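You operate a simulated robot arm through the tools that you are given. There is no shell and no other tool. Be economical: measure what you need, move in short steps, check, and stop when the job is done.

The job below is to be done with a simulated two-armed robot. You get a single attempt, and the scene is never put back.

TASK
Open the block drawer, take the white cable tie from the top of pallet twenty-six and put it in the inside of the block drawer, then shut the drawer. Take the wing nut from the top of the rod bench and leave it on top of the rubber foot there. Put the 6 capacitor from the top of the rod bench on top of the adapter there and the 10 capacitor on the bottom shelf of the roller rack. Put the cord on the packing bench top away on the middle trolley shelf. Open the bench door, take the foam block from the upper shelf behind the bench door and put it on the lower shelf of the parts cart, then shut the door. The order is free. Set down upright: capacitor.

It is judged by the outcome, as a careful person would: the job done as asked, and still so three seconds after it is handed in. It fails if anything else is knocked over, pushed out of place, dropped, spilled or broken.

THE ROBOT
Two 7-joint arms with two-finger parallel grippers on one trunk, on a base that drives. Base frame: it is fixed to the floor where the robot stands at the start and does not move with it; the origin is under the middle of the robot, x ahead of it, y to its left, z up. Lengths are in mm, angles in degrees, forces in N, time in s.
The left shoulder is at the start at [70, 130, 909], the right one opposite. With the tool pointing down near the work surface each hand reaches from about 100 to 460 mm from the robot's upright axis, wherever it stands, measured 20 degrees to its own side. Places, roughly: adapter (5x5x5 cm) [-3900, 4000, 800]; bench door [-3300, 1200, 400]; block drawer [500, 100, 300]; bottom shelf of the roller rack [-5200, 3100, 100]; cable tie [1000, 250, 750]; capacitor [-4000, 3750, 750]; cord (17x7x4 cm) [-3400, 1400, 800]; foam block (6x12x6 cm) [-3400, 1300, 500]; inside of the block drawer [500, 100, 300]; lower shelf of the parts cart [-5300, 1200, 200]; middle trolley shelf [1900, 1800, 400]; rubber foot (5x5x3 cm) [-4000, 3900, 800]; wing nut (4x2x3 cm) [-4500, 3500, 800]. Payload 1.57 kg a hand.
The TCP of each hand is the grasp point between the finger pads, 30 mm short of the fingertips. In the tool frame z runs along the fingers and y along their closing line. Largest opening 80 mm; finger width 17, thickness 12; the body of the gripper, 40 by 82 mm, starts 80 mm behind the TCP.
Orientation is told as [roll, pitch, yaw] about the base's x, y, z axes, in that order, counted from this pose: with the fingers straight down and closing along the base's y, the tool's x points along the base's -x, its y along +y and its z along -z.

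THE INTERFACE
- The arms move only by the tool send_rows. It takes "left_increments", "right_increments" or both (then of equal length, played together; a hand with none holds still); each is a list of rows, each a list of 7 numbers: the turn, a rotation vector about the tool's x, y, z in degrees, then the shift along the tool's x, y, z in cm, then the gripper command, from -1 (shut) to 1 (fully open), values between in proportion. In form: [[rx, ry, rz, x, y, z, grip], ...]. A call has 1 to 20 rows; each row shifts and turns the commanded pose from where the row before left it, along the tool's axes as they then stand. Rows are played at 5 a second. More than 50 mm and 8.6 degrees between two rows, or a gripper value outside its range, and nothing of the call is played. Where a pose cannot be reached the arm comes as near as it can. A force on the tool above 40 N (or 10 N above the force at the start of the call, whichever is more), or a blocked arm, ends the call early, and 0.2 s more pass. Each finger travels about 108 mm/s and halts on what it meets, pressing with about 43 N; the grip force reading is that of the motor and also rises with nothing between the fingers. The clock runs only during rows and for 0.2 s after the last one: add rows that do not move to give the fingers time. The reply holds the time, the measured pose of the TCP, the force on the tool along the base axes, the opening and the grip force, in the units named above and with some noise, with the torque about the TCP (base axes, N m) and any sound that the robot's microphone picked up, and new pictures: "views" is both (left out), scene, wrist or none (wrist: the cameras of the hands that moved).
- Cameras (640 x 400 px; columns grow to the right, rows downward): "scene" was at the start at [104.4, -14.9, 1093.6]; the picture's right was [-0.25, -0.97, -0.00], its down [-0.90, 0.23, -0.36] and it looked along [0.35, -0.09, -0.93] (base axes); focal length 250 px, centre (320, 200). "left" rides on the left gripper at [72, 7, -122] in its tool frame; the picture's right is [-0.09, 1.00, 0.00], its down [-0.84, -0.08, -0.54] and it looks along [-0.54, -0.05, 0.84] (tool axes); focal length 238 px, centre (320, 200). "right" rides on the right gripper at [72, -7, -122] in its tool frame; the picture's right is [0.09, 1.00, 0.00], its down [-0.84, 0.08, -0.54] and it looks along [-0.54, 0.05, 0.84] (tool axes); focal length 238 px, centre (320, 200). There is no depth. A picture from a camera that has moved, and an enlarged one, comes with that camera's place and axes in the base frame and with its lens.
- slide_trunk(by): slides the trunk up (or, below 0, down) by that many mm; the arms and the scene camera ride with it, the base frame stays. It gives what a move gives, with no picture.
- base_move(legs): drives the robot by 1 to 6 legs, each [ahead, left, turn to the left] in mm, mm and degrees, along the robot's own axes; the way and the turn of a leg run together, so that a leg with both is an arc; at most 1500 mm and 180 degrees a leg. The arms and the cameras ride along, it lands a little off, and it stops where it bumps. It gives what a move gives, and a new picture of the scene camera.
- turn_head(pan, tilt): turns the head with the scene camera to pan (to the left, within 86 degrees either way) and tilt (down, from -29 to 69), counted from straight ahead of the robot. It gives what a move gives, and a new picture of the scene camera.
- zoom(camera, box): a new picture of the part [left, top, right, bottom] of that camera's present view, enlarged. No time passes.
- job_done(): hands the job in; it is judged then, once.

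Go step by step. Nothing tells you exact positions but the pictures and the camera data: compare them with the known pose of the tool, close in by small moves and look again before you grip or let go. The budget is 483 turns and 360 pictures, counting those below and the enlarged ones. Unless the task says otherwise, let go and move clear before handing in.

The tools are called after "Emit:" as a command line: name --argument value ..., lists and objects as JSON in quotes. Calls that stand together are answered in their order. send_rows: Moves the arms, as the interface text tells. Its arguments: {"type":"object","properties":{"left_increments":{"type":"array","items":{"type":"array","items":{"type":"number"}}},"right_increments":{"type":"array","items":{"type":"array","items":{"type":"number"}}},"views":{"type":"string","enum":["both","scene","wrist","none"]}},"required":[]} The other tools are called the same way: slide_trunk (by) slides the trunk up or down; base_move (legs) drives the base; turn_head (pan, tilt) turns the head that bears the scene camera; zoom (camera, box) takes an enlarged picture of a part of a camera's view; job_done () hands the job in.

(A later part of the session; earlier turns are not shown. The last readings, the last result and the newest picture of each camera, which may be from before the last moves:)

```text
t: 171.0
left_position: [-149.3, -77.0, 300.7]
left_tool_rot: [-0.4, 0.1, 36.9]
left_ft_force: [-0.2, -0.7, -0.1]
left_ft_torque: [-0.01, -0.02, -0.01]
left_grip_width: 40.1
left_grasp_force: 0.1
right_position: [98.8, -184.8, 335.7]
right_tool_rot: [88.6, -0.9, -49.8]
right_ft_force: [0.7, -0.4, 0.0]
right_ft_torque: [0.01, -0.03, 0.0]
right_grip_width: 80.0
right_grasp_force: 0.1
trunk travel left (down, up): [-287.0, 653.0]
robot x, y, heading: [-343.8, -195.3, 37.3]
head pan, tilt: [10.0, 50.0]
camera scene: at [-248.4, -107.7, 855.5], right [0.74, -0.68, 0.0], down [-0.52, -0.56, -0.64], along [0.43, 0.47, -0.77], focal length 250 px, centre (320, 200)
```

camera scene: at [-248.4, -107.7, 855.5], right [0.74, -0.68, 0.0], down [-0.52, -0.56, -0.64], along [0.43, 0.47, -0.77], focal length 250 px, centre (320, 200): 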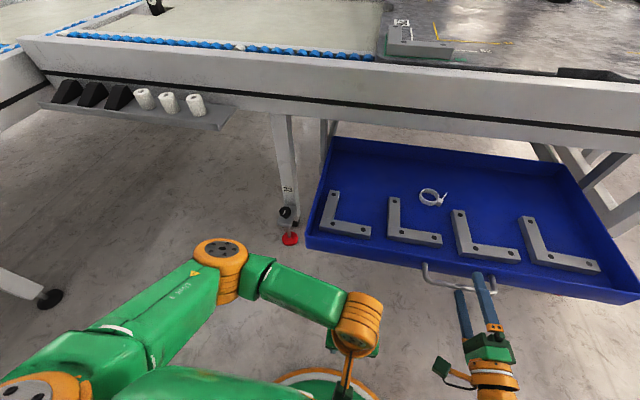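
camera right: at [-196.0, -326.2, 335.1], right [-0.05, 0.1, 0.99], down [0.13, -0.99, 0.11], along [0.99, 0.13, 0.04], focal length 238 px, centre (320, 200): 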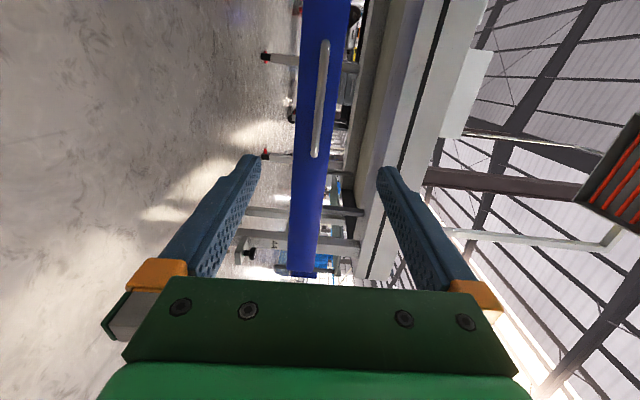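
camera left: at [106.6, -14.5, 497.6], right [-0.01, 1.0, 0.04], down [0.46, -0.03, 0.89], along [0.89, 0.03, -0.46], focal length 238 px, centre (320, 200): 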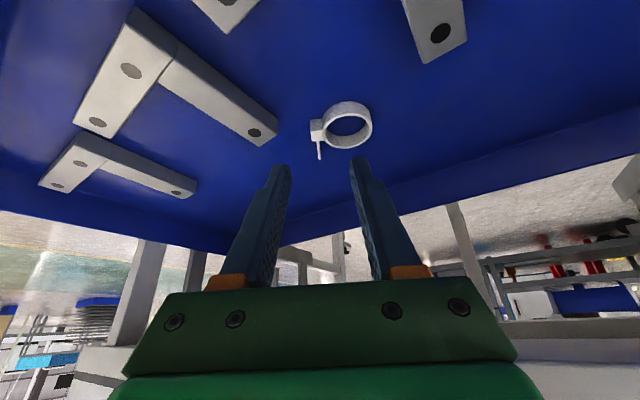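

Emit:
base_move --legs '[[14, 0, 0]]'

Emit:
send_rows --right_increments '[[0, 0, 0, 0, 0, 0, 0], [0, 0, 0, 0, 0, 0, -1], [0, 0, 0, 0, 0, 0, -1], [0, 0, 0, 0, 0, 0, -1]]' --views "none"

Emit:
base_move --legs '[[200, 0, 0]]'

```text
t: 171.7
left_position: [-138.3, -68.8, 299.4]
left_tool_rot: [-0.5, 0.1, 36.8]
left_ft_force: [0.9, 0.2, -0.5]
left_ft_torque: [0.0, -0.02, -0.02]
left_grip_width: 40.0
left_grasp_force: 0.1
right_position: [111.1, -177.0, 335.8]
right_tool_rot: [88.7, -0.9, -49.9]
right_ft_force: [-0.1, 0.1, 0.3]
right_ft_torque: [-0.01, 0.0, 0.03]
right_grip_width: 80.3
right_grasp_force: 0.2
trunk travel left (down, up): [-287.0, 653.0]
robot x, y, heading: [-328.6, -183.8, 37.2]
head pan, tilt: [10.0, 50.0]
camera scene: at [-237.1, -99.1, 855.5], right [0.74, -0.68, 0.0], down [-0.52, -0.56, -0.64], along [0.43, 0.47, -0.77], focal length 250 px, centre (320, 200)
```

scene: 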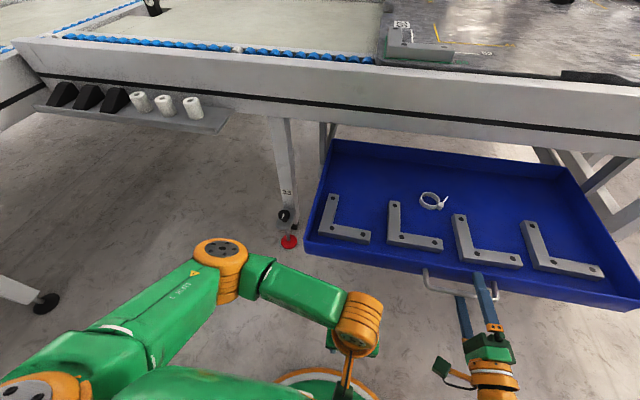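

```text
t: 172.7
left_position: [-138.8, -69.6, 299.7]
left_tool_rot: [-0.3, -0.1, 36.9]
left_ft_force: [-0.2, 1.0, 0.6]
left_ft_torque: [-0.02, 0.04, 0.03]
left_grip_width: 40.4
left_grasp_force: 0.0
right_position: [111.0, -176.3, 333.8]
right_tool_rot: [88.6, -0.9, -49.9]
right_ft_force: [-0.6, 0.5, -6.1]
right_ft_torque: [0.4, 0.29, 0.05]
right_grip_width: 11.9
right_grasp_force: 29.1
trunk travel left (down, up): [-287.0, 653.0]
robot x, y, heading: [-326.8, -183.2, 37.5]
head pan, tilt: [10.0, 50.0]
```

```text
t: 174.3
left_position: [19.2, 51.4, 299.8]
left_tool_rot: [-0.1, 0.1, 36.9]
left_ft_force: [-0.4, -0.6, 0.2]
left_ft_torque: [0.0, 0.0, 0.01]
left_grip_width: 40.0
left_grasp_force: 0.1
right_position: [270.1, -56.3, 335.9]
right_tool_rot: [88.7, -0.7, -50.1]
right_ft_force: [17.1, -23.5, -0.7]
right_ft_torque: [0.39, 0.28, -0.21]
right_grip_width: 11.6
right_grasp_force: 29.5
trunk travel left (down, up): [-287.0, 653.0]
robot x, y, heading: [-172.5, -67.0, 37.6]
head pan, tilt: [10.0, 50.0]
camera scene: at [-77.5, 19.9, 855.5], right [0.74, -0.68, 0.0], down [-0.52, -0.56, -0.64], along [0.43, 0.48, -0.77], focal length 250 px, centre (320, 200)
```

scene: 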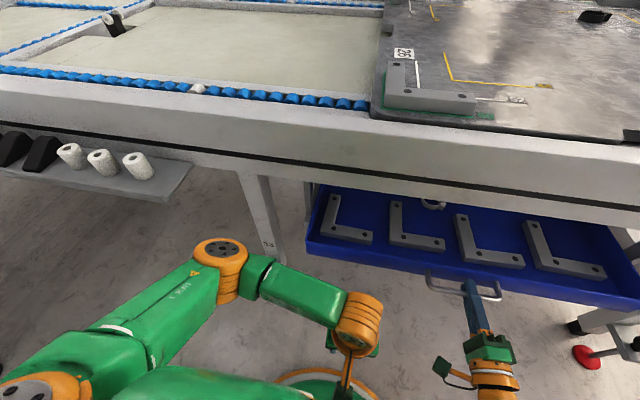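

Emit:
base_move --legs '[[66, -5, 0]]'

Emit:
zoom --camera "right" --box '[0, 0, 640, 400]'

```text
t: 175.3
left_position: [74.2, 90.2, 299.6]
left_tool_rot: [-0.5, 0.1, 37.0]
left_ft_force: [-0.3, 0.1, -0.9]
left_ft_torque: [-0.04, 0.01, -0.01]
left_grip_width: 40.5
left_grasp_force: 0.0
right_position: [325.7, -16.8, 335.3]
right_tool_rot: [88.6, -1.0, -49.6]
right_ft_force: [-14.0, 19.8, -11.3]
right_ft_torque: [0.43, 0.35, 0.56]
right_grip_width: 11.8
right_grasp_force: 29.1
trunk travel left (down, up): [-287.0, 653.0]
robot x, y, heading: [-114.6, -24.5, 37.5]
head pan, tilt: [10.0, 50.0]
camera scene: at [-23.2, 59.7, 855.1], right [0.74, -0.68, 0.0], down [-0.52, -0.57, -0.64], along [0.43, 0.47, -0.77], focal length 250 px, centre (320, 200)
```

scene: 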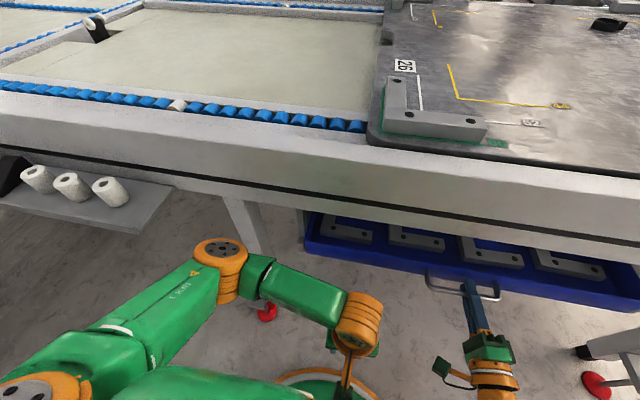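

```text
1.00 times, centred on (320, 200) of right (not enlarged: the box is as wide or as high as the picture)
camera zoom: at [185.6, -40.2, 329.1], right [-0.05, 0.1, 0.99], down [0.13, -0.99, 0.11], along [0.99, 0.13, 0.04], focal length 238 px, centre (320, 200)
```

zoom: 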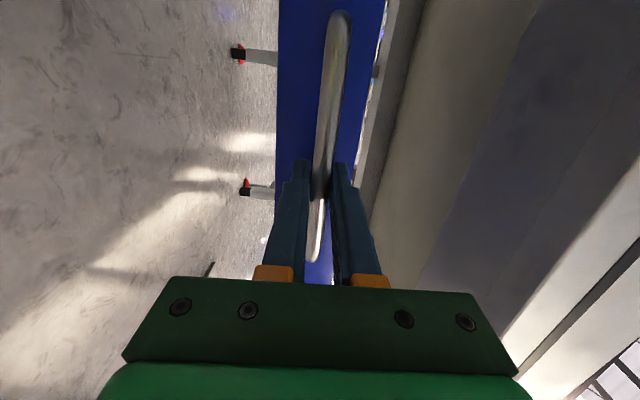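

Emit:
base_move --legs '[[8, 0, 0]]'

```text
t: 176.1
left_position: [82.3, 94.9, 300.5]
left_tool_rot: [-0.5, 0.1, 36.9]
left_ft_force: [-0.7, 0.8, 0.1]
left_ft_torque: [-0.02, 0.01, -0.01]
left_grip_width: 40.4
left_grasp_force: 0.0
right_position: [330.6, -11.8, 334.5]
right_tool_rot: [88.6, -0.9, -49.7]
right_ft_force: [-1.7, 3.2, -6.3]
right_ft_torque: [0.41, 0.33, 0.04]
right_grip_width: 11.8
right_grasp_force: 28.7
trunk travel left (down, up): [-287.0, 653.0]
robot x, y, heading: [-104.6, -24.1, 37.5]
head pan, tilt: [10.0, 50.0]
camera scene: at [-16.6, 63.5, 855.4], right [0.74, -0.67, 0.0], down [-0.52, -0.57, -0.64], along [0.43, 0.47, -0.77], focal length 250 px, centre (320, 200)
```

scene: 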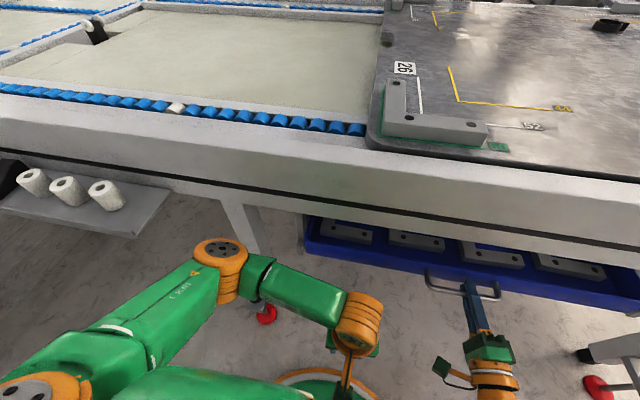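

Emit:
base_move --legs '[[15, 0, 0]]'

```text
t: 177.0
left_position: [93.9, 102.8, 299.8]
left_tool_rot: [-0.6, 0.0, 36.8]
left_ft_force: [0.4, -0.2, -0.3]
left_ft_torque: [0.01, -0.01, 0.02]
left_grip_width: 39.8
left_grasp_force: 0.0
right_position: [341.5, -7.2, 334.9]
right_tool_rot: [88.4, -0.8, -49.9]
right_ft_force: [-5.8, -0.6, 0.2]
right_ft_torque: [0.54, 0.04, -0.23]
right_grip_width: 12.0
right_grasp_force: 29.2
trunk travel left (down, up): [-287.0, 653.0]
robot x, y, heading: [-102.5, -13.6, 37.4]
head pan, tilt: [10.0, 50.0]
stopped in leg 1: the force on the tool passed its limit at 70 N (the readings are from after the stop); the commanded pose is now the measured one
camera scene: at [-6.3, 72.0, 855.7], right [0.74, -0.68, 0.0], down [-0.52, -0.56, -0.64], along [0.44, 0.47, -0.77], focal length 250 px, centre (320, 200)
```

scene: 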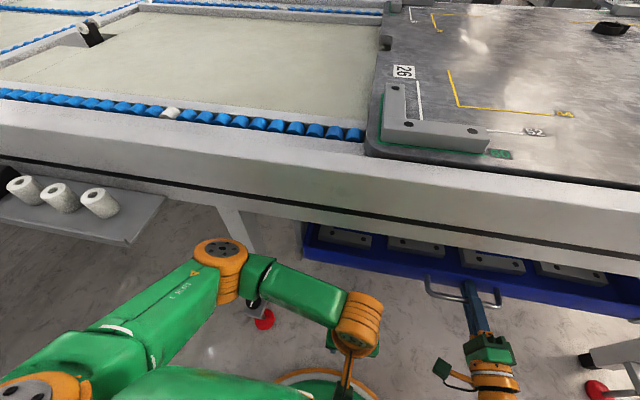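

The drawer hit its stop. I release, back straight off and check that it stays shut.

Emit:
send_rows --right_increments '[[0, 0, 0, 0, 0, 0, 1], [0, 0, 0, 0, 0, 0, 1], [0, 0, 0, 0, 0, 0, 1], [0, 0, 0, 0, 0, 0, 1]]' --views "none"

Emit:
base_move --legs '[[-200, 0, 0], [-150, 0, 0]]'

```text
t: 178.0
left_position: [93.7, 102.5, 299.9]
left_tool_rot: [-0.5, 0.1, 36.9]
left_ft_force: [0.6, -0.4, -0.5]
left_ft_torque: [-0.02, 0.02, -0.01]
left_grip_width: 39.8
left_grasp_force: 0.2
right_position: [341.4, -7.3, 334.0]
right_tool_rot: [88.4, -0.9, -49.9]
right_ft_force: [-0.6, -0.2, 0.2]
right_ft_torque: [-0.03, 0.04, -0.01]
right_grip_width: 79.8
right_grasp_force: 0.0
trunk travel left (down, up): [-287.0, 653.0]
robot x, y, heading: [-97.2, -16.3, 37.2]
head pan, tilt: [10.0, 50.0]
```

```text
t: 180.6
left_position: [-184.5, -110.0, 300.3]
left_tool_rot: [-0.6, -0.1, 36.7]
left_ft_force: [0.5, -0.2, -1.1]
left_ft_torque: [0.0, -0.01, -0.02]
left_grip_width: 40.0
left_grasp_force: 0.0
right_position: [62.9, -219.0, 333.0]
right_tool_rot: [88.4, -0.9, -50.1]
right_ft_force: [0.1, -0.1, -0.4]
right_ft_torque: [0.0, -0.01, -0.02]
right_grip_width: 79.9
right_grasp_force: 0.1
trunk travel left (down, up): [-287.0, 653.0]
robot x, y, heading: [-374.8, -223.4, 37.2]
head pan, tilt: [10.0, 50.0]
camera scene: at [-283.6, -140.3, 855.6], right [0.73, -0.68, 0.0], down [-0.52, -0.56, -0.64], along [0.44, 0.47, -0.77], focal length 250 px, centre (320, 200)
```

scene: 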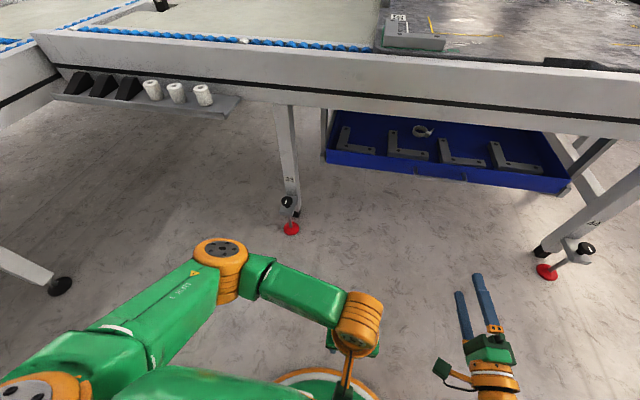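

Emit:
zoom --camera "scene" --box '[310, 80, 600, 260]'

Emit:
zoom --camera "right" --box '[240, 0, 480, 150]'

```text
2.21 times, centred on (455, 170) of scene
camera zoom: at [-283.6, -140.3, 855.6], right [0.73, -0.68, 0.0], down [-0.52, -0.56, -0.64], along [0.44, 0.47, -0.77], focal length 550 px, centre (22, 266)
```

zoom: 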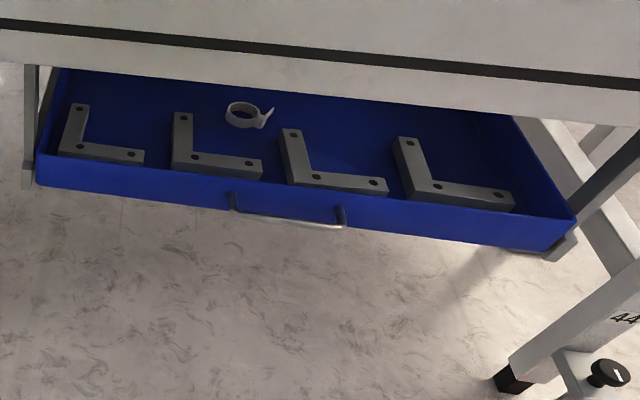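

```text
2.67 times, centred on (360, 75) of right
camera zoom: at [-75.9, -242.3, 328.8], right [-0.05, 0.1, 0.99], down [0.12, -0.99, 0.11], along [0.99, 0.13, 0.03], focal length 636 px, centre (213, 533)
```

zoom: 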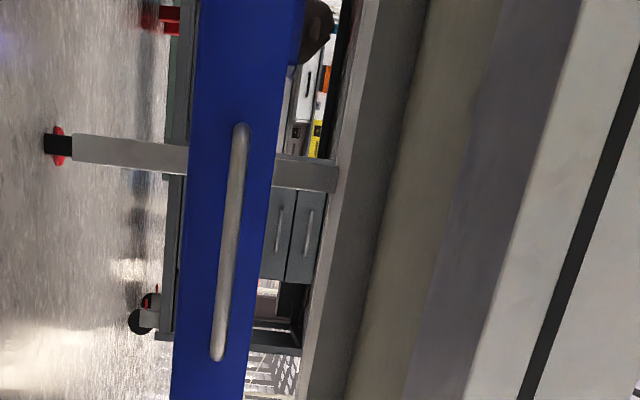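

The drawer is shut as at the start. Now I restore the right arm, raise the trunk and survey the way toward the other benches at x ≈ −4000.

Emit:
send_rows --right_increments '[[4.9, 4.9, -4.9, 0, 0, 0, 0], [4.9, 4.9, -4.9, 0, 0, 0, 0], [4.9, 4.9, -4.9, 0, 0, 0, 0], [4.9, 4.9, -4.9, 0, 0, 0, 0], [4.9, 4.9, -4.9, 0, 0, 0, 0], [4.9, 4.9, -4.9, 0, 0, 0, 0], [4.9, 4.9, -4.9, 0, 0, 0, 0], [4.9, 4.9, -4.9, 0, 0, 0, 0], [4.9, 4.9, -4.9, 0, 0, 0, 0], [4.9, 4.9, -4.9, 0, 0, 0, 0], [4.9, 4.9, -4.9, 0, 0, 0, 0], [4.9, 4.9, -4.9, 0, 0, 0, 0], [4.9, 4.9, -4.9, 0, 0, 0, 0], [4.9, 4.9, -4.9, 0, 0, 0, 0], [0, 0, 0, 4, 0, 0, 0], [0, 0, 0, 4, 0, 0, 0], [0, 0, 0, 4, 0, 0, 0], [0, 0, 0, 0, 0, 0, 0]]' --views "none"

Emit:
slide_trunk --by 300

Emit:
turn_head --pan 86 --tilt 10

Emit:
base_move --legs '[[-200, 0, 0], [0, 0, 70]]'

```text
t: 184.4
left_position: [-183.4, -110.0, 299.6]
left_tool_rot: [-0.5, 0.2, 36.7]
left_ft_force: [-0.4, -0.6, 0.9]
left_ft_torque: [0.02, 0.0, 0.03]
left_grip_width: 40.0
left_grasp_force: 0.0
right_position: [-32.2, -296.1, 337.4]
right_tool_rot: [-0.1, 0.9, 39.3]
right_ft_force: [0.0, 0.1, -0.5]
right_ft_torque: [0.01, 0.02, -0.03]
right_grip_width: 39.9
right_grasp_force: 0.0
trunk travel left (down, up): [-287.0, 653.0]
robot x, y, heading: [-376.2, -227.5, 37.2]
head pan, tilt: [10.0, 50.0]
```

```text
t: 187.4
left_position: [-185.5, -110.9, 601.0]
left_tool_rot: [-0.5, 0.1, 36.7]
left_ft_force: [0.3, 0.8, -0.6]
left_ft_torque: [0.02, -0.04, -0.01]
left_grip_width: 40.0
left_grasp_force: 0.0
right_position: [-32.7, -296.1, 638.1]
right_tool_rot: [-0.2, 1.1, 39.3]
right_ft_force: [-0.2, 0.6, -0.9]
right_ft_torque: [-0.01, 0.01, -0.01]
right_grip_width: 40.2
right_grasp_force: 0.1
trunk travel left (down, up): [-587.0, 353.0]
robot x, y, heading: [-375.0, -225.5, 37.1]
head pan, tilt: [10.0, 50.0]
```

```text
t: 188.9
left_position: [-184.2, -109.6, 600.6]
left_tool_rot: [-0.5, 0.2, 36.7]
left_ft_force: [-0.8, -0.7, -0.1]
left_ft_torque: [-0.02, 0.0, -0.04]
left_grip_width: 40.1
left_grasp_force: 0.1
right_position: [-32.0, -294.6, 638.4]
right_tool_rot: [-0.2, 1.0, 39.4]
right_ft_force: [-0.5, 0.0, 0.3]
right_ft_torque: [0.0, -0.02, 0.03]
right_grip_width: 40.1
right_grasp_force: 0.0
trunk travel left (down, up): [-587.0, 353.0]
robot x, y, heading: [-376.6, -226.5, 37.2]
head pan, tilt: [85.9, 10.0]
camera scene: at [-386.6, -118.8, 1217.4], right [0.84, 0.55, 0.0], down [0.09, -0.15, -0.98], along [-0.54, 0.82, -0.17], focal length 250 px, centre (320, 200)
```

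scene: 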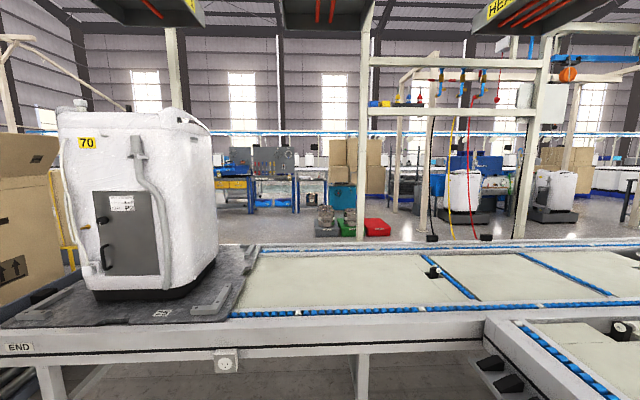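

```text
t: 193.5
left_position: [-579.3, -130.2, 599.8]
left_tool_rot: [-0.4, 0.1, 105.8]
left_ft_force: [-1.1, -0.1, 0.1]
left_ft_torque: [-0.01, -0.01, -0.01]
left_grip_width: 40.1
left_grasp_force: 0.0
right_position: [-350.3, -54.9, 638.8]
right_tool_rot: [-0.2, 0.9, 108.3]
right_ft_force: [0.3, 1.0, 0.7]
right_ft_torque: [-0.02, 0.01, 0.01]
right_grip_width: 40.0
right_grasp_force: 0.1
trunk travel left (down, up): [-587.0, 353.0]
robot x, y, heading: [-537.3, -349.1, 106.1]
head pan, tilt: [85.9, 10.0]
camera scene: at [-643.4, -322.1, 1217.4], right [-0.21, 0.98, 0.0], down [0.17, 0.04, -0.98], along [-0.96, -0.21, -0.17], focal length 250 px, centre (320, 200)
```

scene: 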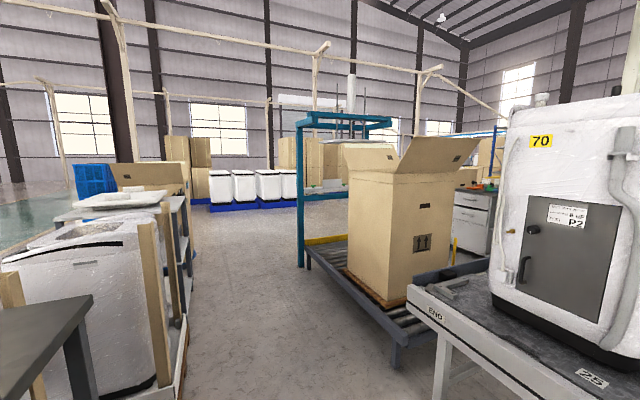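

The floor plan is rotated 37°. An aisle leads away along −n between the roller table and crates; I drive down it.

Emit:
base_move --legs '[[0, 0, 111], [0, -390, 0], [1400, 0, 0]]'

Emit:
turn_head --pan -30 --tilt 15

```text
t: 207.2
left_position: [-2081.2, -999.2, 601.4]
left_tool_rot: [-0.6, 0.1, -143.4]
left_ft_force: [0.1, -0.6, -0.5]
left_ft_torque: [0.02, -0.03, 0.02]
left_grip_width: 40.1
left_grasp_force: 0.0
right_position: [-2232.9, -813.2, 637.5]
right_tool_rot: [-0.2, 1.0, -141.0]
right_ft_force: [0.5, 0.0, -0.1]
right_ft_torque: [-0.01, -0.03, 0.0]
right_grip_width: 39.9
right_grasp_force: 0.1
trunk travel left (down, up): [-587.0, 353.0]
robot x, y, heading: [-1889.0, -882.2, -142.9]
head pan, tilt: [85.9, 10.0]
camera scene: at [-1879.3, -992.6, 1217.4], right [-0.84, -0.55, 0.0], down [-0.09, 0.15, -0.98], along [0.54, -0.83, -0.17], focal length 250 px, centre (320, 200)
```

scene: 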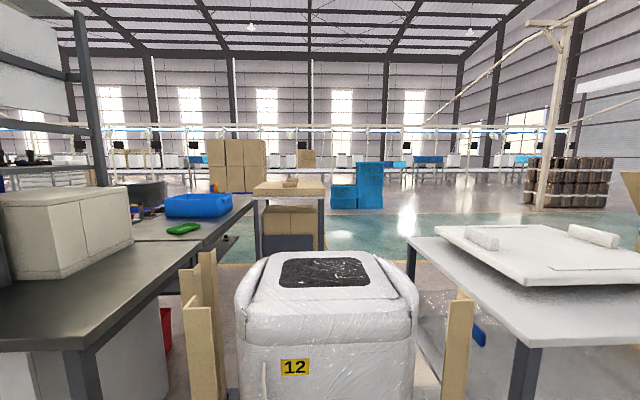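

```text
t: 209.1
left_position: [-2082.5, -998.9, 600.3]
left_tool_rot: [-0.5, 0.1, -143.5]
left_ft_force: [0.3, 0.6, 0.0]
left_ft_torque: [-0.01, -0.02, 0.0]
left_grip_width: 39.9
left_grasp_force: 0.1
right_position: [-2233.0, -813.1, 637.4]
right_tool_rot: [-0.3, 0.9, -140.8]
right_ft_force: [0.2, -0.3, 0.7]
right_ft_torque: [-0.02, 0.01, 0.01]
right_grip_width: 40.0
right_grasp_force: 0.0
trunk travel left (down, up): [-587.0, 353.0]
robot x, y, heading: [-1891.1, -882.5, -142.8]
head pan, tilt: [-30.0, 15.0]
camera scene: at [-2022.7, -926.2, 1209.3], right [-0.12, 0.99, 0.0], down [0.26, 0.03, -0.97], along [-0.96, -0.12, -0.26], focal length 250 px, centre (320, 200)
```

scene: 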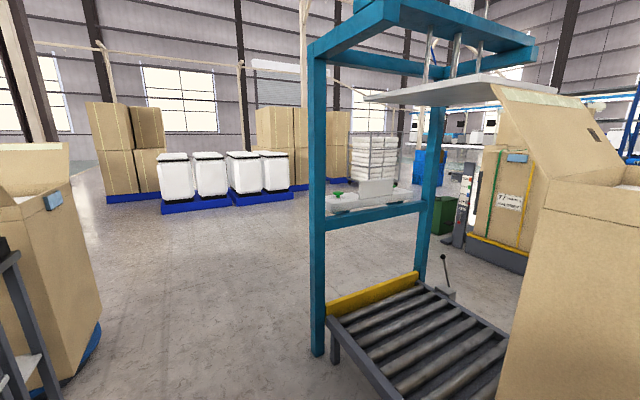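

Emit:
base_move --legs '[[1500, 0, 0], [150, -200, 0], [0, -1000, 0]]'

Emit:
turn_head --pan -86 --tilt 15

```text
t: 222.7
left_position: [-4117.9, -1064.7, 600.2]
left_tool_rot: [-0.5, 0.1, -141.5]
left_ft_force: [-0.3, -0.1, 0.8]
left_ft_torque: [0.01, 0.02, 0.03]
left_grip_width: 40.1
left_grasp_force: 0.0
right_position: [-4274.9, -883.4, 638.1]
right_tool_rot: [-0.3, 1.0, -138.9]
right_ft_force: [0.3, -0.7, 0.8]
right_ft_torque: [-0.04, 0.0, 0.0]
right_grip_width: 40.1
right_grasp_force: 0.0
trunk travel left (down, up): [-587.0, 353.0]
robot x, y, heading: [-3930.6, -943.8, -141.0]
head pan, tilt: [-30.0, 15.0]
camera scene: at [-4061.1, -989.3, 1209.3], right [-0.16, 0.99, 0.0], down [0.26, 0.04, -0.97], along [-0.95, -0.15, -0.26], focal length 250 px, centre (320, 200)
```

scene: 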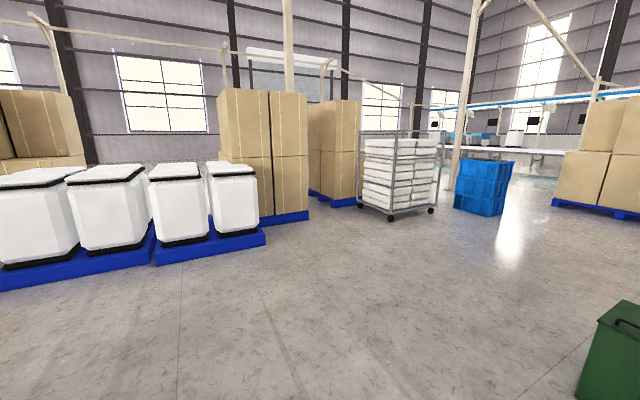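

```text
t: 223.9
left_position: [-4117.9, -1066.2, 600.8]
left_tool_rot: [-0.5, 0.0, -141.5]
left_ft_force: [0.9, 0.3, 0.0]
left_ft_torque: [-0.01, 0.0, 0.01]
left_grip_width: 39.9
left_grasp_force: 0.1
right_position: [-4275.8, -884.6, 638.4]
right_tool_rot: [-0.2, 1.0, -138.8]
right_ft_force: [-0.1, 0.3, 0.0]
right_ft_torque: [-0.01, 0.01, -0.01]
right_grip_width: 40.1
right_grasp_force: 0.1
trunk travel left (down, up): [-587.0, 353.0]
robot x, y, heading: [-3928.6, -941.7, -140.9]
head pan, tilt: [-85.9, 15.0]
camera scene: at [-4032.7, -906.5, 1209.3], right [0.73, 0.68, 0.0], down [0.18, -0.19, -0.97], along [-0.66, 0.71, -0.26], focal length 250 px, centre (320, 200)
```

scene: 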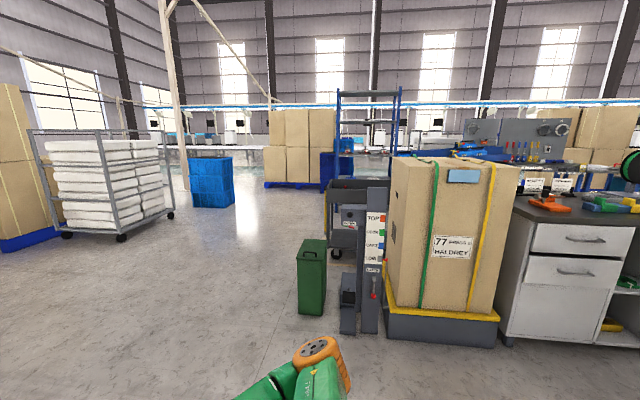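

The packing bench stands ahead-right with its front at lateral ≈ −3000. I turn to face it and move along its front.

Emit:
base_move --legs '[[0, 0, -92], [720, 0, 0], [0, -1100, 0]]'

Emit:
turn_head --pan -20 --tilt 30

```text
t: 227.4
left_position: [-4094.8, -781.3, 597.5]
left_tool_rot: [-0.5, 0.6, 140.8]
left_ft_force: [-0.4, 0.4, -0.7]
left_ft_torque: [0.02, 0.0, -0.01]
left_grip_width: 40.3
left_grasp_force: 0.0
right_position: [-3952.4, -587.7, 635.8]
right_tool_rot: [-0.1, 1.3, 143.5]
right_ft_force: [-0.1, -0.3, 0.1]
right_ft_torque: [-0.01, -0.01, 0.01]
right_grip_width: 39.8
right_grasp_force: 0.1
trunk travel left (down, up): [-587.0, 353.0]
robot x, y, heading: [-3934.7, -942.0, 141.4]
head pan, tilt: [-85.9, 15.0]
stopped in leg 1: the robot was blocked; the commanded pose is now the measured one
camera scene: at [-3925.0, -826.6, 1208.5], right [0.82, -0.57, 0.01], down [-0.14, -0.22, -0.97], along [0.55, 0.79, -0.26], focal length 250 px, centre (320, 200)
```

scene: 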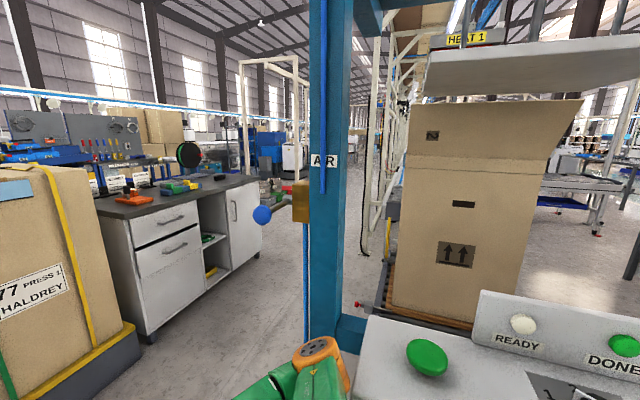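

```text
t: 228.8
left_position: [-4094.5, -780.1, 597.9]
left_tool_rot: [-0.4, 0.7, 140.7]
left_ft_force: [0.4, 0.1, 0.5]
left_ft_torque: [0.0, 0.02, -0.03]
left_grip_width: 40.1
left_grasp_force: 0.0
right_position: [-3952.4, -585.1, 635.5]
right_tool_rot: [-0.2, 1.5, 143.2]
right_ft_force: [0.3, 0.0, -0.5]
right_ft_torque: [-0.02, -0.02, -0.02]
right_grip_width: 40.0
right_grasp_force: 0.1
trunk travel left (down, up): [-587.0, 353.0]
robot x, y, heading: [-3929.3, -941.7, 141.5]
head pan, tilt: [-20.0, 30.0]
camera scene: at [-4026.1, -825.0, 1183.3], right [0.86, 0.52, 0.0], down [0.27, -0.43, -0.86], along [-0.44, 0.74, -0.51], focal length 250 px, centre (320, 200)
```

scene: 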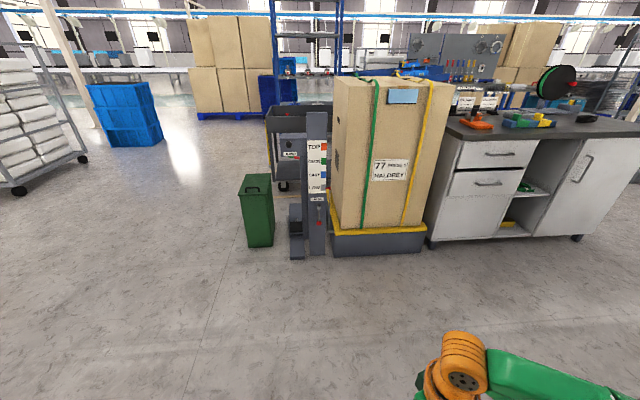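

The right elbow touched the teal frame. I turn back a bit, move away, then continue.

Emit:
base_move --legs '[[0, 0, 12], [0, 250, 0], [0, 0, -26], [850, 0, 0]]'

Emit:
turn_head --pan -60 --tilt 25

```text
t: 236.9
left_position: [-4667.6, -280.2, 600.9]
left_tool_rot: [-0.5, 0.1, 126.0]
left_ft_force: [0.3, -0.4, 0.9]
left_ft_torque: [0.01, 0.02, -0.03]
left_grip_width: 40.0
left_grasp_force: 0.1
right_position: [-4480.3, -127.9, 639.6]
right_tool_rot: [-0.3, 0.9, 128.6]
right_ft_force: [0.5, 1.2, -0.1]
right_ft_torque: [-0.01, 0.03, 0.0]
right_grip_width: 40.3
right_grasp_force: 0.0
trunk travel left (down, up): [-587.0, 353.0]
robot x, y, heading: [-4553.8, -474.3, 126.5]
head pan, tilt: [-20.0, 30.0]
camera scene: at [-4609.0, -346.3, 1185.0], right [0.96, 0.29, 0.0], down [0.14, -0.48, -0.87], along [-0.25, 0.83, -0.5], focal length 250 px, centre (320, 200)
```

scene: 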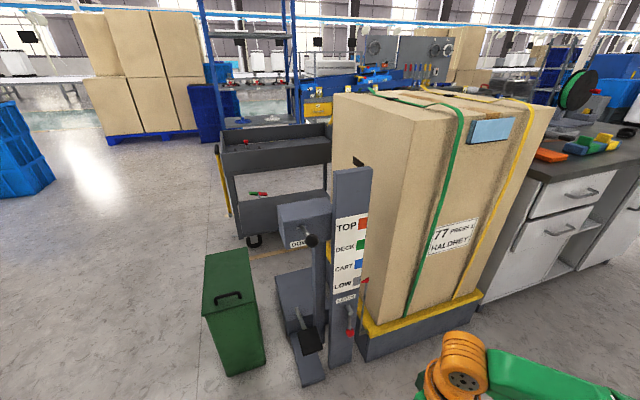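

```text
t: 237.9
left_position: [-4667.5, -280.1, 602.1]
left_tool_rot: [-0.5, 0.1, 126.0]
left_ft_force: [0.1, -0.4, 0.0]
left_ft_torque: [-0.01, 0.0, 0.01]
left_grip_width: 40.0
left_grasp_force: 0.1
right_position: [-4480.8, -127.6, 637.5]
right_tool_rot: [-0.4, 0.8, 128.6]
right_ft_force: [0.1, 0.4, 0.4]
right_ft_torque: [0.0, -0.01, 0.02]
right_grip_width: 40.2
right_grasp_force: 0.0
trunk travel left (down, up): [-587.0, 353.0]
robot x, y, heading: [-4552.8, -471.7, 126.8]
head pan, tilt: [-60.0, 25.0]
camera scene: at [-4546.6, -348.4, 1193.0], right [0.92, -0.4, 0.0], down [-0.17, -0.39, -0.91], along [0.36, 0.83, -0.42], focal length 250 px, centre (320, 200)
```

scene: 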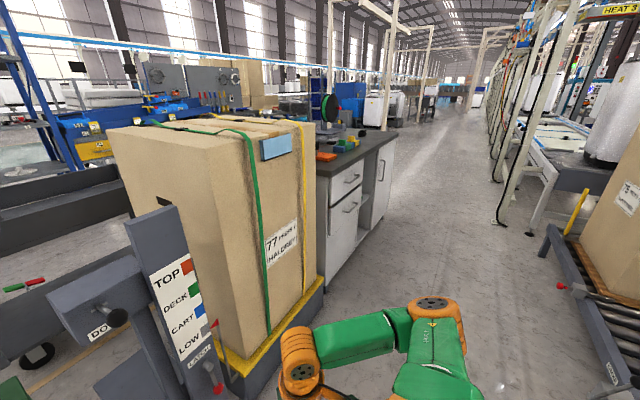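

Emit:
base_move --legs '[[0, -1100, 0]]'

Emit:
turn_head --pan -30 --tilt 30

```text
t: 243.5
left_position: [-3794.4, 364.0, 600.4]
left_tool_rot: [-0.4, 0.1, 125.8]
left_ft_force: [0.0, -0.7, 0.4]
left_ft_torque: [0.01, -0.02, -0.01]
left_grip_width: 39.9
left_grasp_force: 0.0
right_position: [-3606.7, 513.6, 638.5]
right_tool_rot: [-0.2, 0.8, 128.4]
right_ft_force: [-0.3, -0.5, -0.2]
right_ft_torque: [0.0, -0.02, 0.01]
right_grip_width: 40.1
right_grasp_force: 0.0
trunk travel left (down, up): [-587.0, 353.0]
robot x, y, heading: [-3682.1, 171.1, 126.5]
head pan, tilt: [-60.0, 25.0]
camera scene: at [-3674.6, 294.4, 1193.0], right [0.92, -0.4, 0.0], down [-0.17, -0.39, -0.91], along [0.36, 0.83, -0.42], focal length 250 px, centre (320, 200)
```

scene: 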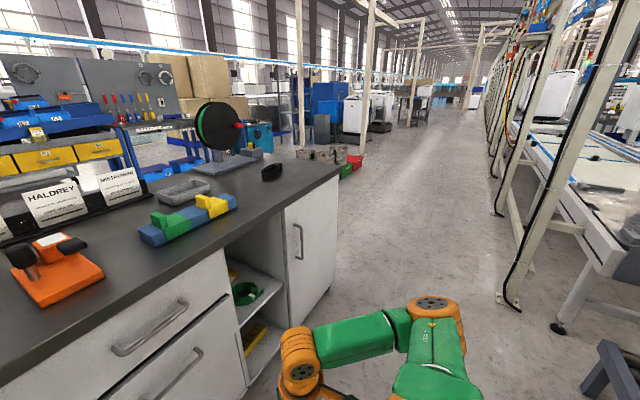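

```text
t: 244.4
left_position: [-3795.8, 364.0, 601.1]
left_tool_rot: [-0.5, 0.1, 125.7]
left_ft_force: [0.1, 0.0, 0.0]
left_ft_torque: [0.0, -0.05, -0.03]
left_grip_width: 40.1
left_grasp_force: 0.0
right_position: [-3606.1, 513.6, 638.3]
right_tool_rot: [-0.4, 0.8, 128.2]
right_ft_force: [0.0, -0.2, -0.1]
right_ft_torque: [0.01, 0.03, -0.01]
right_grip_width: 40.4
right_grasp_force: 0.0
trunk travel left (down, up): [-587.0, 353.0]
robot x, y, heading: [-3680.3, 168.3, 126.4]
head pan, tilt: [-30.0, 30.0]
camera scene: at [-3721.5, 300.0, 1185.1], right [0.99, 0.11, 0.0], down [0.05, -0.5, -0.87], along [-0.09, 0.86, -0.5], focal length 250 px, centre (320, 200)
```

scene: 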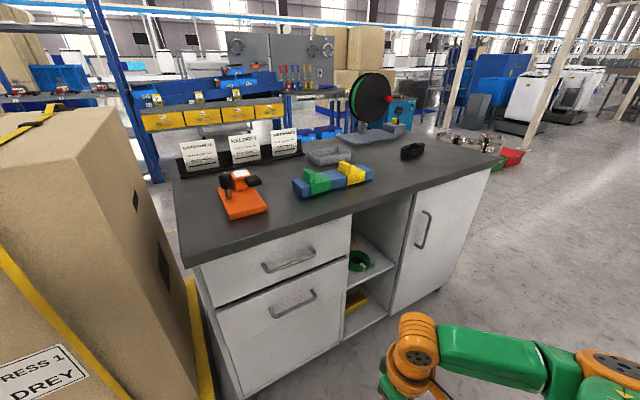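

The packing bench: drawers, an open cubby, then the door on the right with a vertical handle at its left edge (≈(−3399, 1156, 583)); the black cord lies on top. I line the right hand up with the handle.

Emit:
base_move --legs '[[0, -580, 0.6]]'

Emit:
send_rows --right_increments '[[0, -8.2, 0, 0, 0, 0, 1], [0, -8.2, 0, 0, 0, 0, 1], [0, -8.2, 0, 0, 0, 0, 1], [0, -8.2, 0, 0, 0, 0, 1], [0, -8.2, 0, 0, 0, 0, 1], [0, -8.2, 0, 0, 0, 0, 1], [0, -8.2, 0, 0, 0, 0, 1], [0, -8.2, 0, 0, 0, 0, 1], [0, -8.2, 0, 0, 0, 0, 1], [0, -8.2, 0, 0, 0, 0, 1], [0, -8.2, 0, 0, 0, 0, 1], [0, 0, 0, 0, 0, 0, 1]]'

Emit:
turn_head --pan -20 --tilt 45

```text
t: 247.8
left_position: [-3325.1, 711.5, 600.4]
left_tool_rot: [-0.6, 0.1, 125.9]
left_ft_force: [-0.4, 0.7, -0.2]
left_ft_torque: [0.01, 0.02, -0.01]
left_grip_width: 40.1
left_grasp_force: 0.1
right_position: [-3137.7, 862.3, 639.7]
right_tool_rot: [-0.3, 0.8, 128.5]
right_ft_force: [-0.2, 0.4, 0.2]
right_ft_torque: [0.02, -0.02, 0.0]
right_grip_width: 40.0
right_grasp_force: 0.1
trunk travel left (down, up): [-587.0, 353.0]
robot x, y, heading: [-3215.5, 517.0, 126.4]
head pan, tilt: [-30.0, 30.0]
camera scene: at [-3250.7, 647.3, 1185.0], right [0.99, 0.11, 0.0], down [0.06, -0.5, -0.87], along [-0.1, 0.86, -0.5], focal length 250 px, centre (320, 200)
```

scene: 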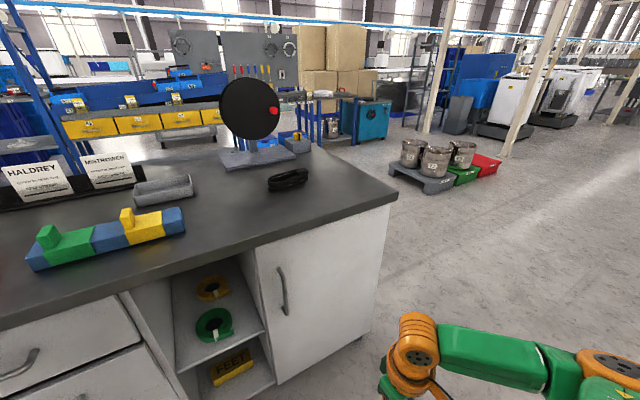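

```text
t: 250.4
left_position: [-3324.8, 710.6, 600.0]
left_tool_rot: [-0.5, 0.0, 125.9]
left_ft_force: [0.0, 0.3, 0.1]
left_ft_torque: [0.0, 0.01, -0.04]
left_grip_width: 40.1
left_grasp_force: 0.1
right_position: [-3134.8, 866.9, 629.9]
right_tool_rot: [-13.5, -84.7, 144.3]
right_ft_force: [0.4, 0.0, 0.2]
right_ft_torque: [0.01, -0.03, 0.0]
right_grip_width: 80.0
right_grasp_force: 0.1
right hand out of reach, approached as far as the arm can: row 3, 8
trunk travel left (down, up): [-587.0, 353.0]
robot x, y, heading: [-3213.9, 519.4, 126.5]
head pan, tilt: [-30.0, 30.0]
camera scene: at [-3250.9, 646.9, 1185.1], right [0.99, 0.11, 0.0], down [0.06, -0.5, -0.87], along [-0.1, 0.86, -0.5], focal length 250 px, centre (320, 200)
camera right: at [-3043.8, 776.1, 568.4], right [-0.75, -0.65, -0.11], down [0.23, -0.41, 0.88], along [-0.62, 0.63, 0.46], focal length 238 px, centre (320, 200)
```

scene: 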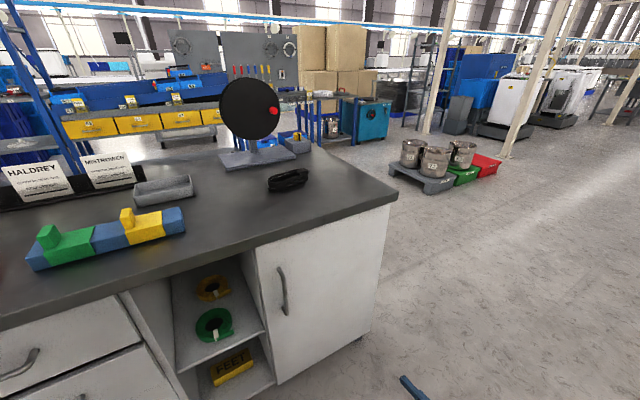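
right: 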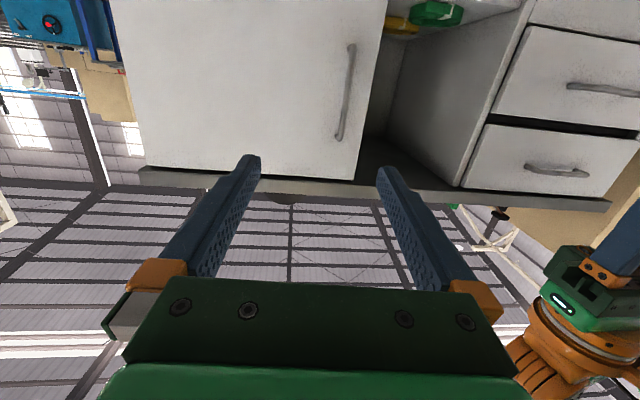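

```text
t: 251.2
left_position: [-3325.2, 710.8, 600.1]
left_tool_rot: [-0.5, 0.1, 126.0]
left_ft_force: [0.6, -0.6, 0.3]
left_ft_torque: [0.03, 0.0, -0.02]
left_grip_width: 40.0
left_grasp_force: 0.1
right_position: [-3136.4, 868.0, 631.5]
right_tool_rot: [-14.2, -84.9, 144.7]
right_ft_force: [-0.6, 0.0, 0.2]
right_ft_torque: [0.01, -0.03, 0.06]
right_grip_width: 80.2
right_grasp_force: 0.1
trunk travel left (down, up): [-587.0, 353.0]
robot x, y, heading: [-3211.2, 516.9, 126.5]
head pan, tilt: [-20.0, 45.0]
camera scene: at [-3263.6, 635.3, 1162.5], right [0.96, 0.28, 0.0], down [0.2, -0.68, -0.71], along [-0.2, 0.68, -0.71], focal length 250 px, centre (320, 200)
```

scene: 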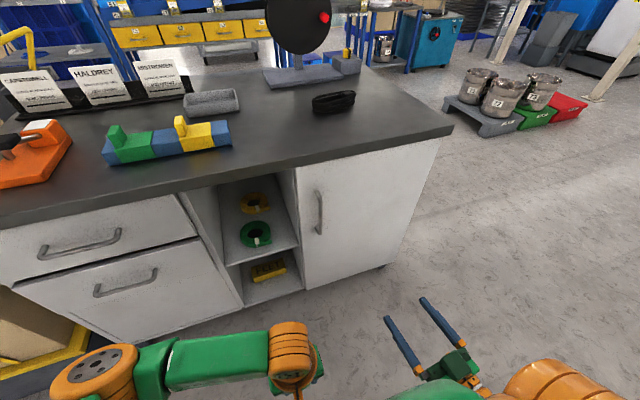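

Emit:
slide_trunk --by -30

Emit:
base_move --legs '[[0, 68, 0], [230, 0, 0]]'

Emit:
zoom --camera "right" --box '[0, 0, 640, 400]'

```text
t: 251.9
left_position: [-3324.2, 711.3, 569.6]
left_tool_rot: [-0.5, 0.1, 125.9]
left_ft_force: [0.1, 0.1, 0.0]
left_ft_torque: [0.01, 0.03, -0.01]
left_grip_width: 40.2
left_grasp_force: 0.1
right_position: [-3136.1, 869.2, 601.4]
right_tool_rot: [-14.6, -85.0, 145.0]
right_ft_force: [0.0, 0.4, -0.8]
right_ft_torque: [0.0, 0.01, 0.01]
right_grip_width: 80.1
right_grasp_force: 0.0
trunk travel left (down, up): [-557.0, 383.0]
robot x, y, heading: [-3210.3, 517.2, 126.4]
head pan, tilt: [-20.0, 45.0]
```

```text
t: 254.2
left_position: [-3517.0, 854.0, 570.1]
left_tool_rot: [-0.4, 0.1, 126.0]
left_ft_force: [-0.4, 0.0, -0.4]
left_ft_torque: [0.01, -0.02, -0.02]
left_grip_width: 40.0
left_grasp_force: 0.0
right_position: [-3327.6, 1013.6, 601.2]
right_tool_rot: [-13.6, -85.0, 144.1]
right_ft_force: [0.0, -0.2, 0.7]
right_ft_torque: [0.0, 0.01, -0.01]
right_grip_width: 79.9
right_grasp_force: 0.0
trunk travel left (down, up): [-557.0, 383.0]
robot x, y, heading: [-3397.6, 659.6, 126.3]
head pan, tilt: [-20.0, 45.0]
camera scene: at [-3455.5, 780.2, 1132.4], right [0.96, 0.28, 0.0], down [0.2, -0.68, -0.71], along [-0.2, 0.68, -0.71], focal length 250 px, centre (320, 200)
```

scene: 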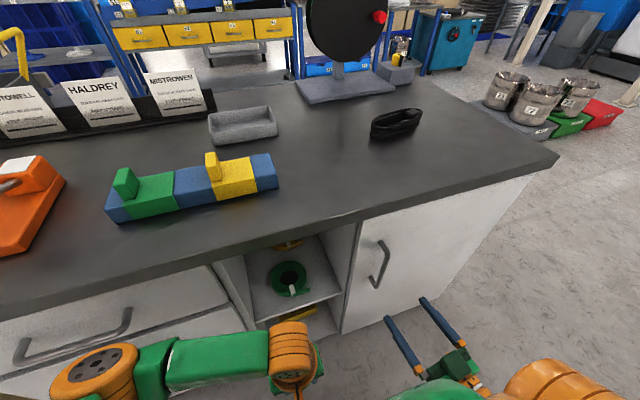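

```text
1.00 times, centred on (320, 200) of right (not enlarged: the box is as wide or as high as the picture)
camera zoom: at [-3237.5, 922.8, 538.5], right [-0.75, -0.65, -0.11], down [0.23, -0.42, 0.88], along [-0.62, 0.63, 0.46], focal length 238 px, centre (320, 200)
```

zoom: 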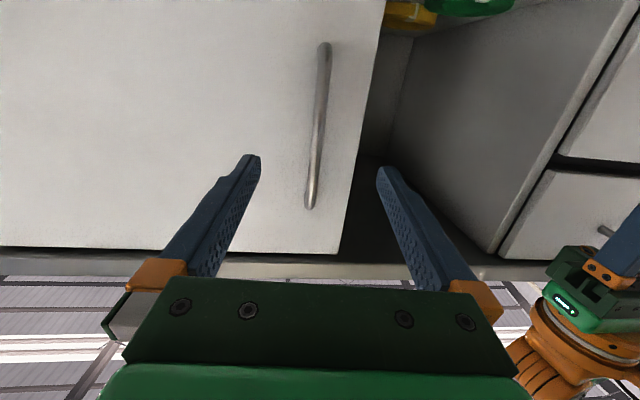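

Emit:
base_move --legs '[[114, 4, 0]]'

Emit:
zoom --camera "right" --box '[0, 0, 640, 400]'

```text
t: 255.5
left_position: [-3570.6, 920.2, 573.0]
left_tool_rot: [-0.1, -0.4, 126.4]
left_ft_force: [-0.4, -0.1, 0.7]
left_ft_torque: [-0.02, 0.01, 0.01]
left_grip_width: 40.0
left_grasp_force: 0.0
right_position: [-3387.5, 1086.3, 605.9]
right_tool_rot: [-17.2, -86.1, 149.0]
right_ft_force: [0.2, 0.3, 0.5]
right_ft_torque: [0.0, 0.02, 0.02]
right_grip_width: 80.1
right_grasp_force: 0.1
trunk travel left (down, up): [-557.0, 383.0]
robot x, y, heading: [-3467.6, 736.4, 127.4]
head pan, tilt: [-20.0, 45.0]
stopped in leg 1: the robot was blocked; the commanded pose is now the measured one
camera scene: at [-3502.4, 843.9, 1135.4], right [0.95, 0.3, -0.01], down [0.2, -0.67, -0.72], along [-0.23, 0.68, -0.7], focal length 250 px, centre (320, 200)
```

scene: 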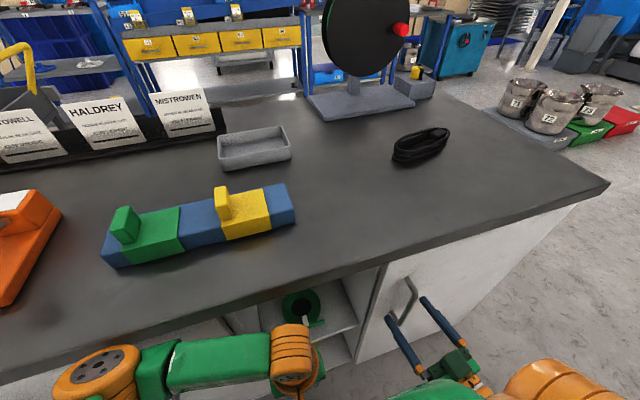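

```text
1.00 times, centred on (320, 200) of right (not enlarged: the box is as wide or as high as the picture)
camera zoom: at [-3296.3, 998.6, 540.0], right [-0.74, -0.67, -0.11], down [0.25, -0.43, 0.87], along [-0.63, 0.61, 0.48], focal length 238 px, centre (320, 200)
```

zoom: 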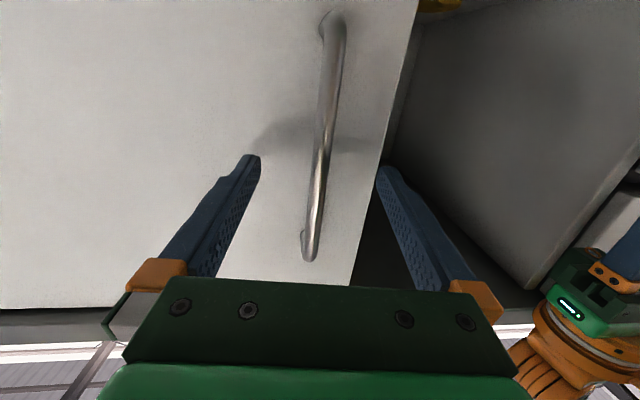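

The left elbow met the bench edge, so I back off 40 mm and reach with the right arm instead.

Emit:
base_move --legs '[[-60, 0, 0]]'

Emit:
send_rows --right_increments '[[0, 0, 0, 0, 0, 2, 1], [0, 0, 0, 0, 0, 2, 1], [0, 0, 0, 0, 0, 2, 1], [0, 0, 0, 0, 0, 0, 1]]'

```text
t: 256.4
left_position: [-3543.8, 881.8, 569.4]
left_tool_rot: [-0.5, 0.8, 126.3]
left_ft_force: [-0.7, -0.7, -0.7]
left_ft_torque: [-0.02, -0.01, 0.02]
left_grip_width: 40.0
left_grasp_force: 0.0
right_position: [-3359.3, 1047.3, 601.3]
right_tool_rot: [-17.2, -84.9, 148.6]
right_ft_force: [0.4, 0.6, -0.4]
right_ft_torque: [-0.01, 0.02, 0.06]
right_grip_width: 80.0
right_grasp_force: 0.1
trunk travel left (down, up): [-557.0, 383.0]
robot x, y, heading: [-3427.4, 694.5, 127.1]
head pan, tilt: [-20.0, 45.0]
camera scene: at [-3485.3, 810.2, 1132.5], right [0.96, 0.3, 0.0], down [0.21, -0.68, -0.71], along [-0.21, 0.68, -0.71], focal length 250 px, centre (320, 200)
```

scene: 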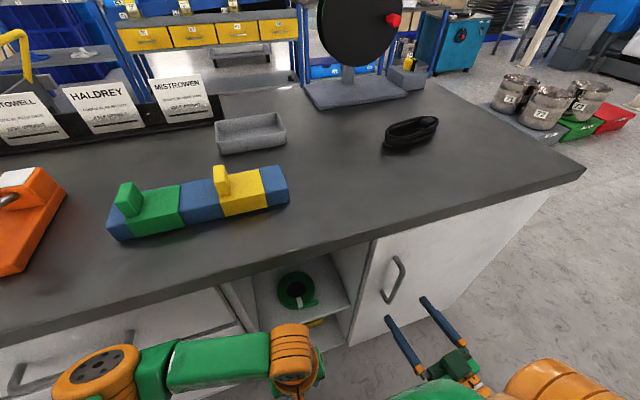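

```text
t: 257.4
left_position: [-3543.5, 881.6, 569.4]
left_tool_rot: [-0.4, 0.6, 126.3]
left_ft_force: [0.3, 0.6, 0.4]
left_ft_torque: [0.01, 0.02, -0.02]
left_grip_width: 40.0
left_grasp_force: 0.0
right_position: [-3400.5, 1092.8, 597.1]
right_tool_rot: [-18.3, -84.8, 149.8]
right_ft_force: [-0.6, 0.3, -0.7]
right_ft_torque: [0.0, -0.01, 0.01]
right_grip_width: 80.0
right_grasp_force: 0.0
trunk travel left (down, up): [-557.0, 383.0]
robot x, y, heading: [-3430.3, 692.6, 127.3]
head pan, tilt: [-20.0, 45.0]
camera scene: at [-3485.7, 810.6, 1132.5], right [0.96, 0.3, 0.0], down [0.21, -0.68, -0.71], along [-0.21, 0.68, -0.71], focal length 250 px, centre (320, 200)
camera right: at [-3308.9, 1003.4, 534.8], right [-0.74, -0.66, -0.12], down [0.24, -0.42, 0.88], along [-0.63, 0.62, 0.47], focal length 238 px, centre (320, 200)
```

scene: 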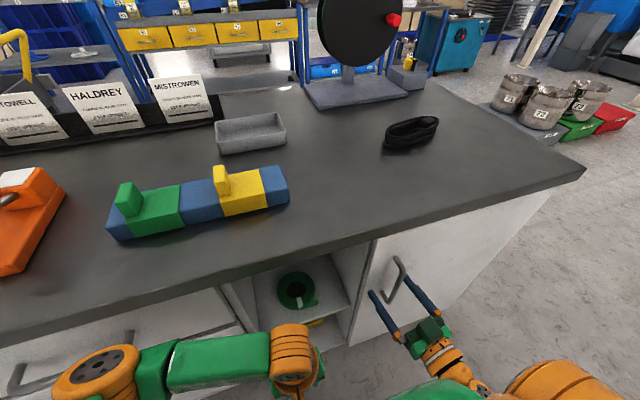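
right: 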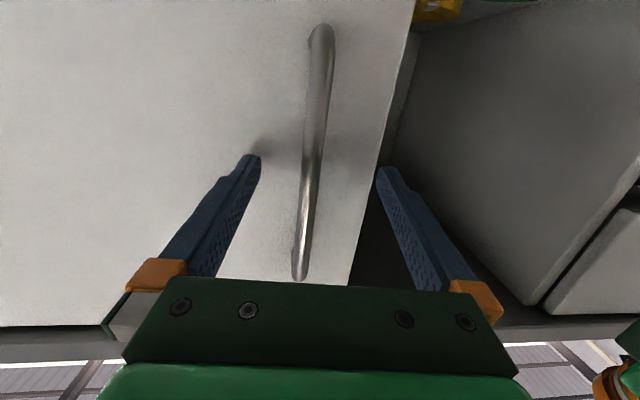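

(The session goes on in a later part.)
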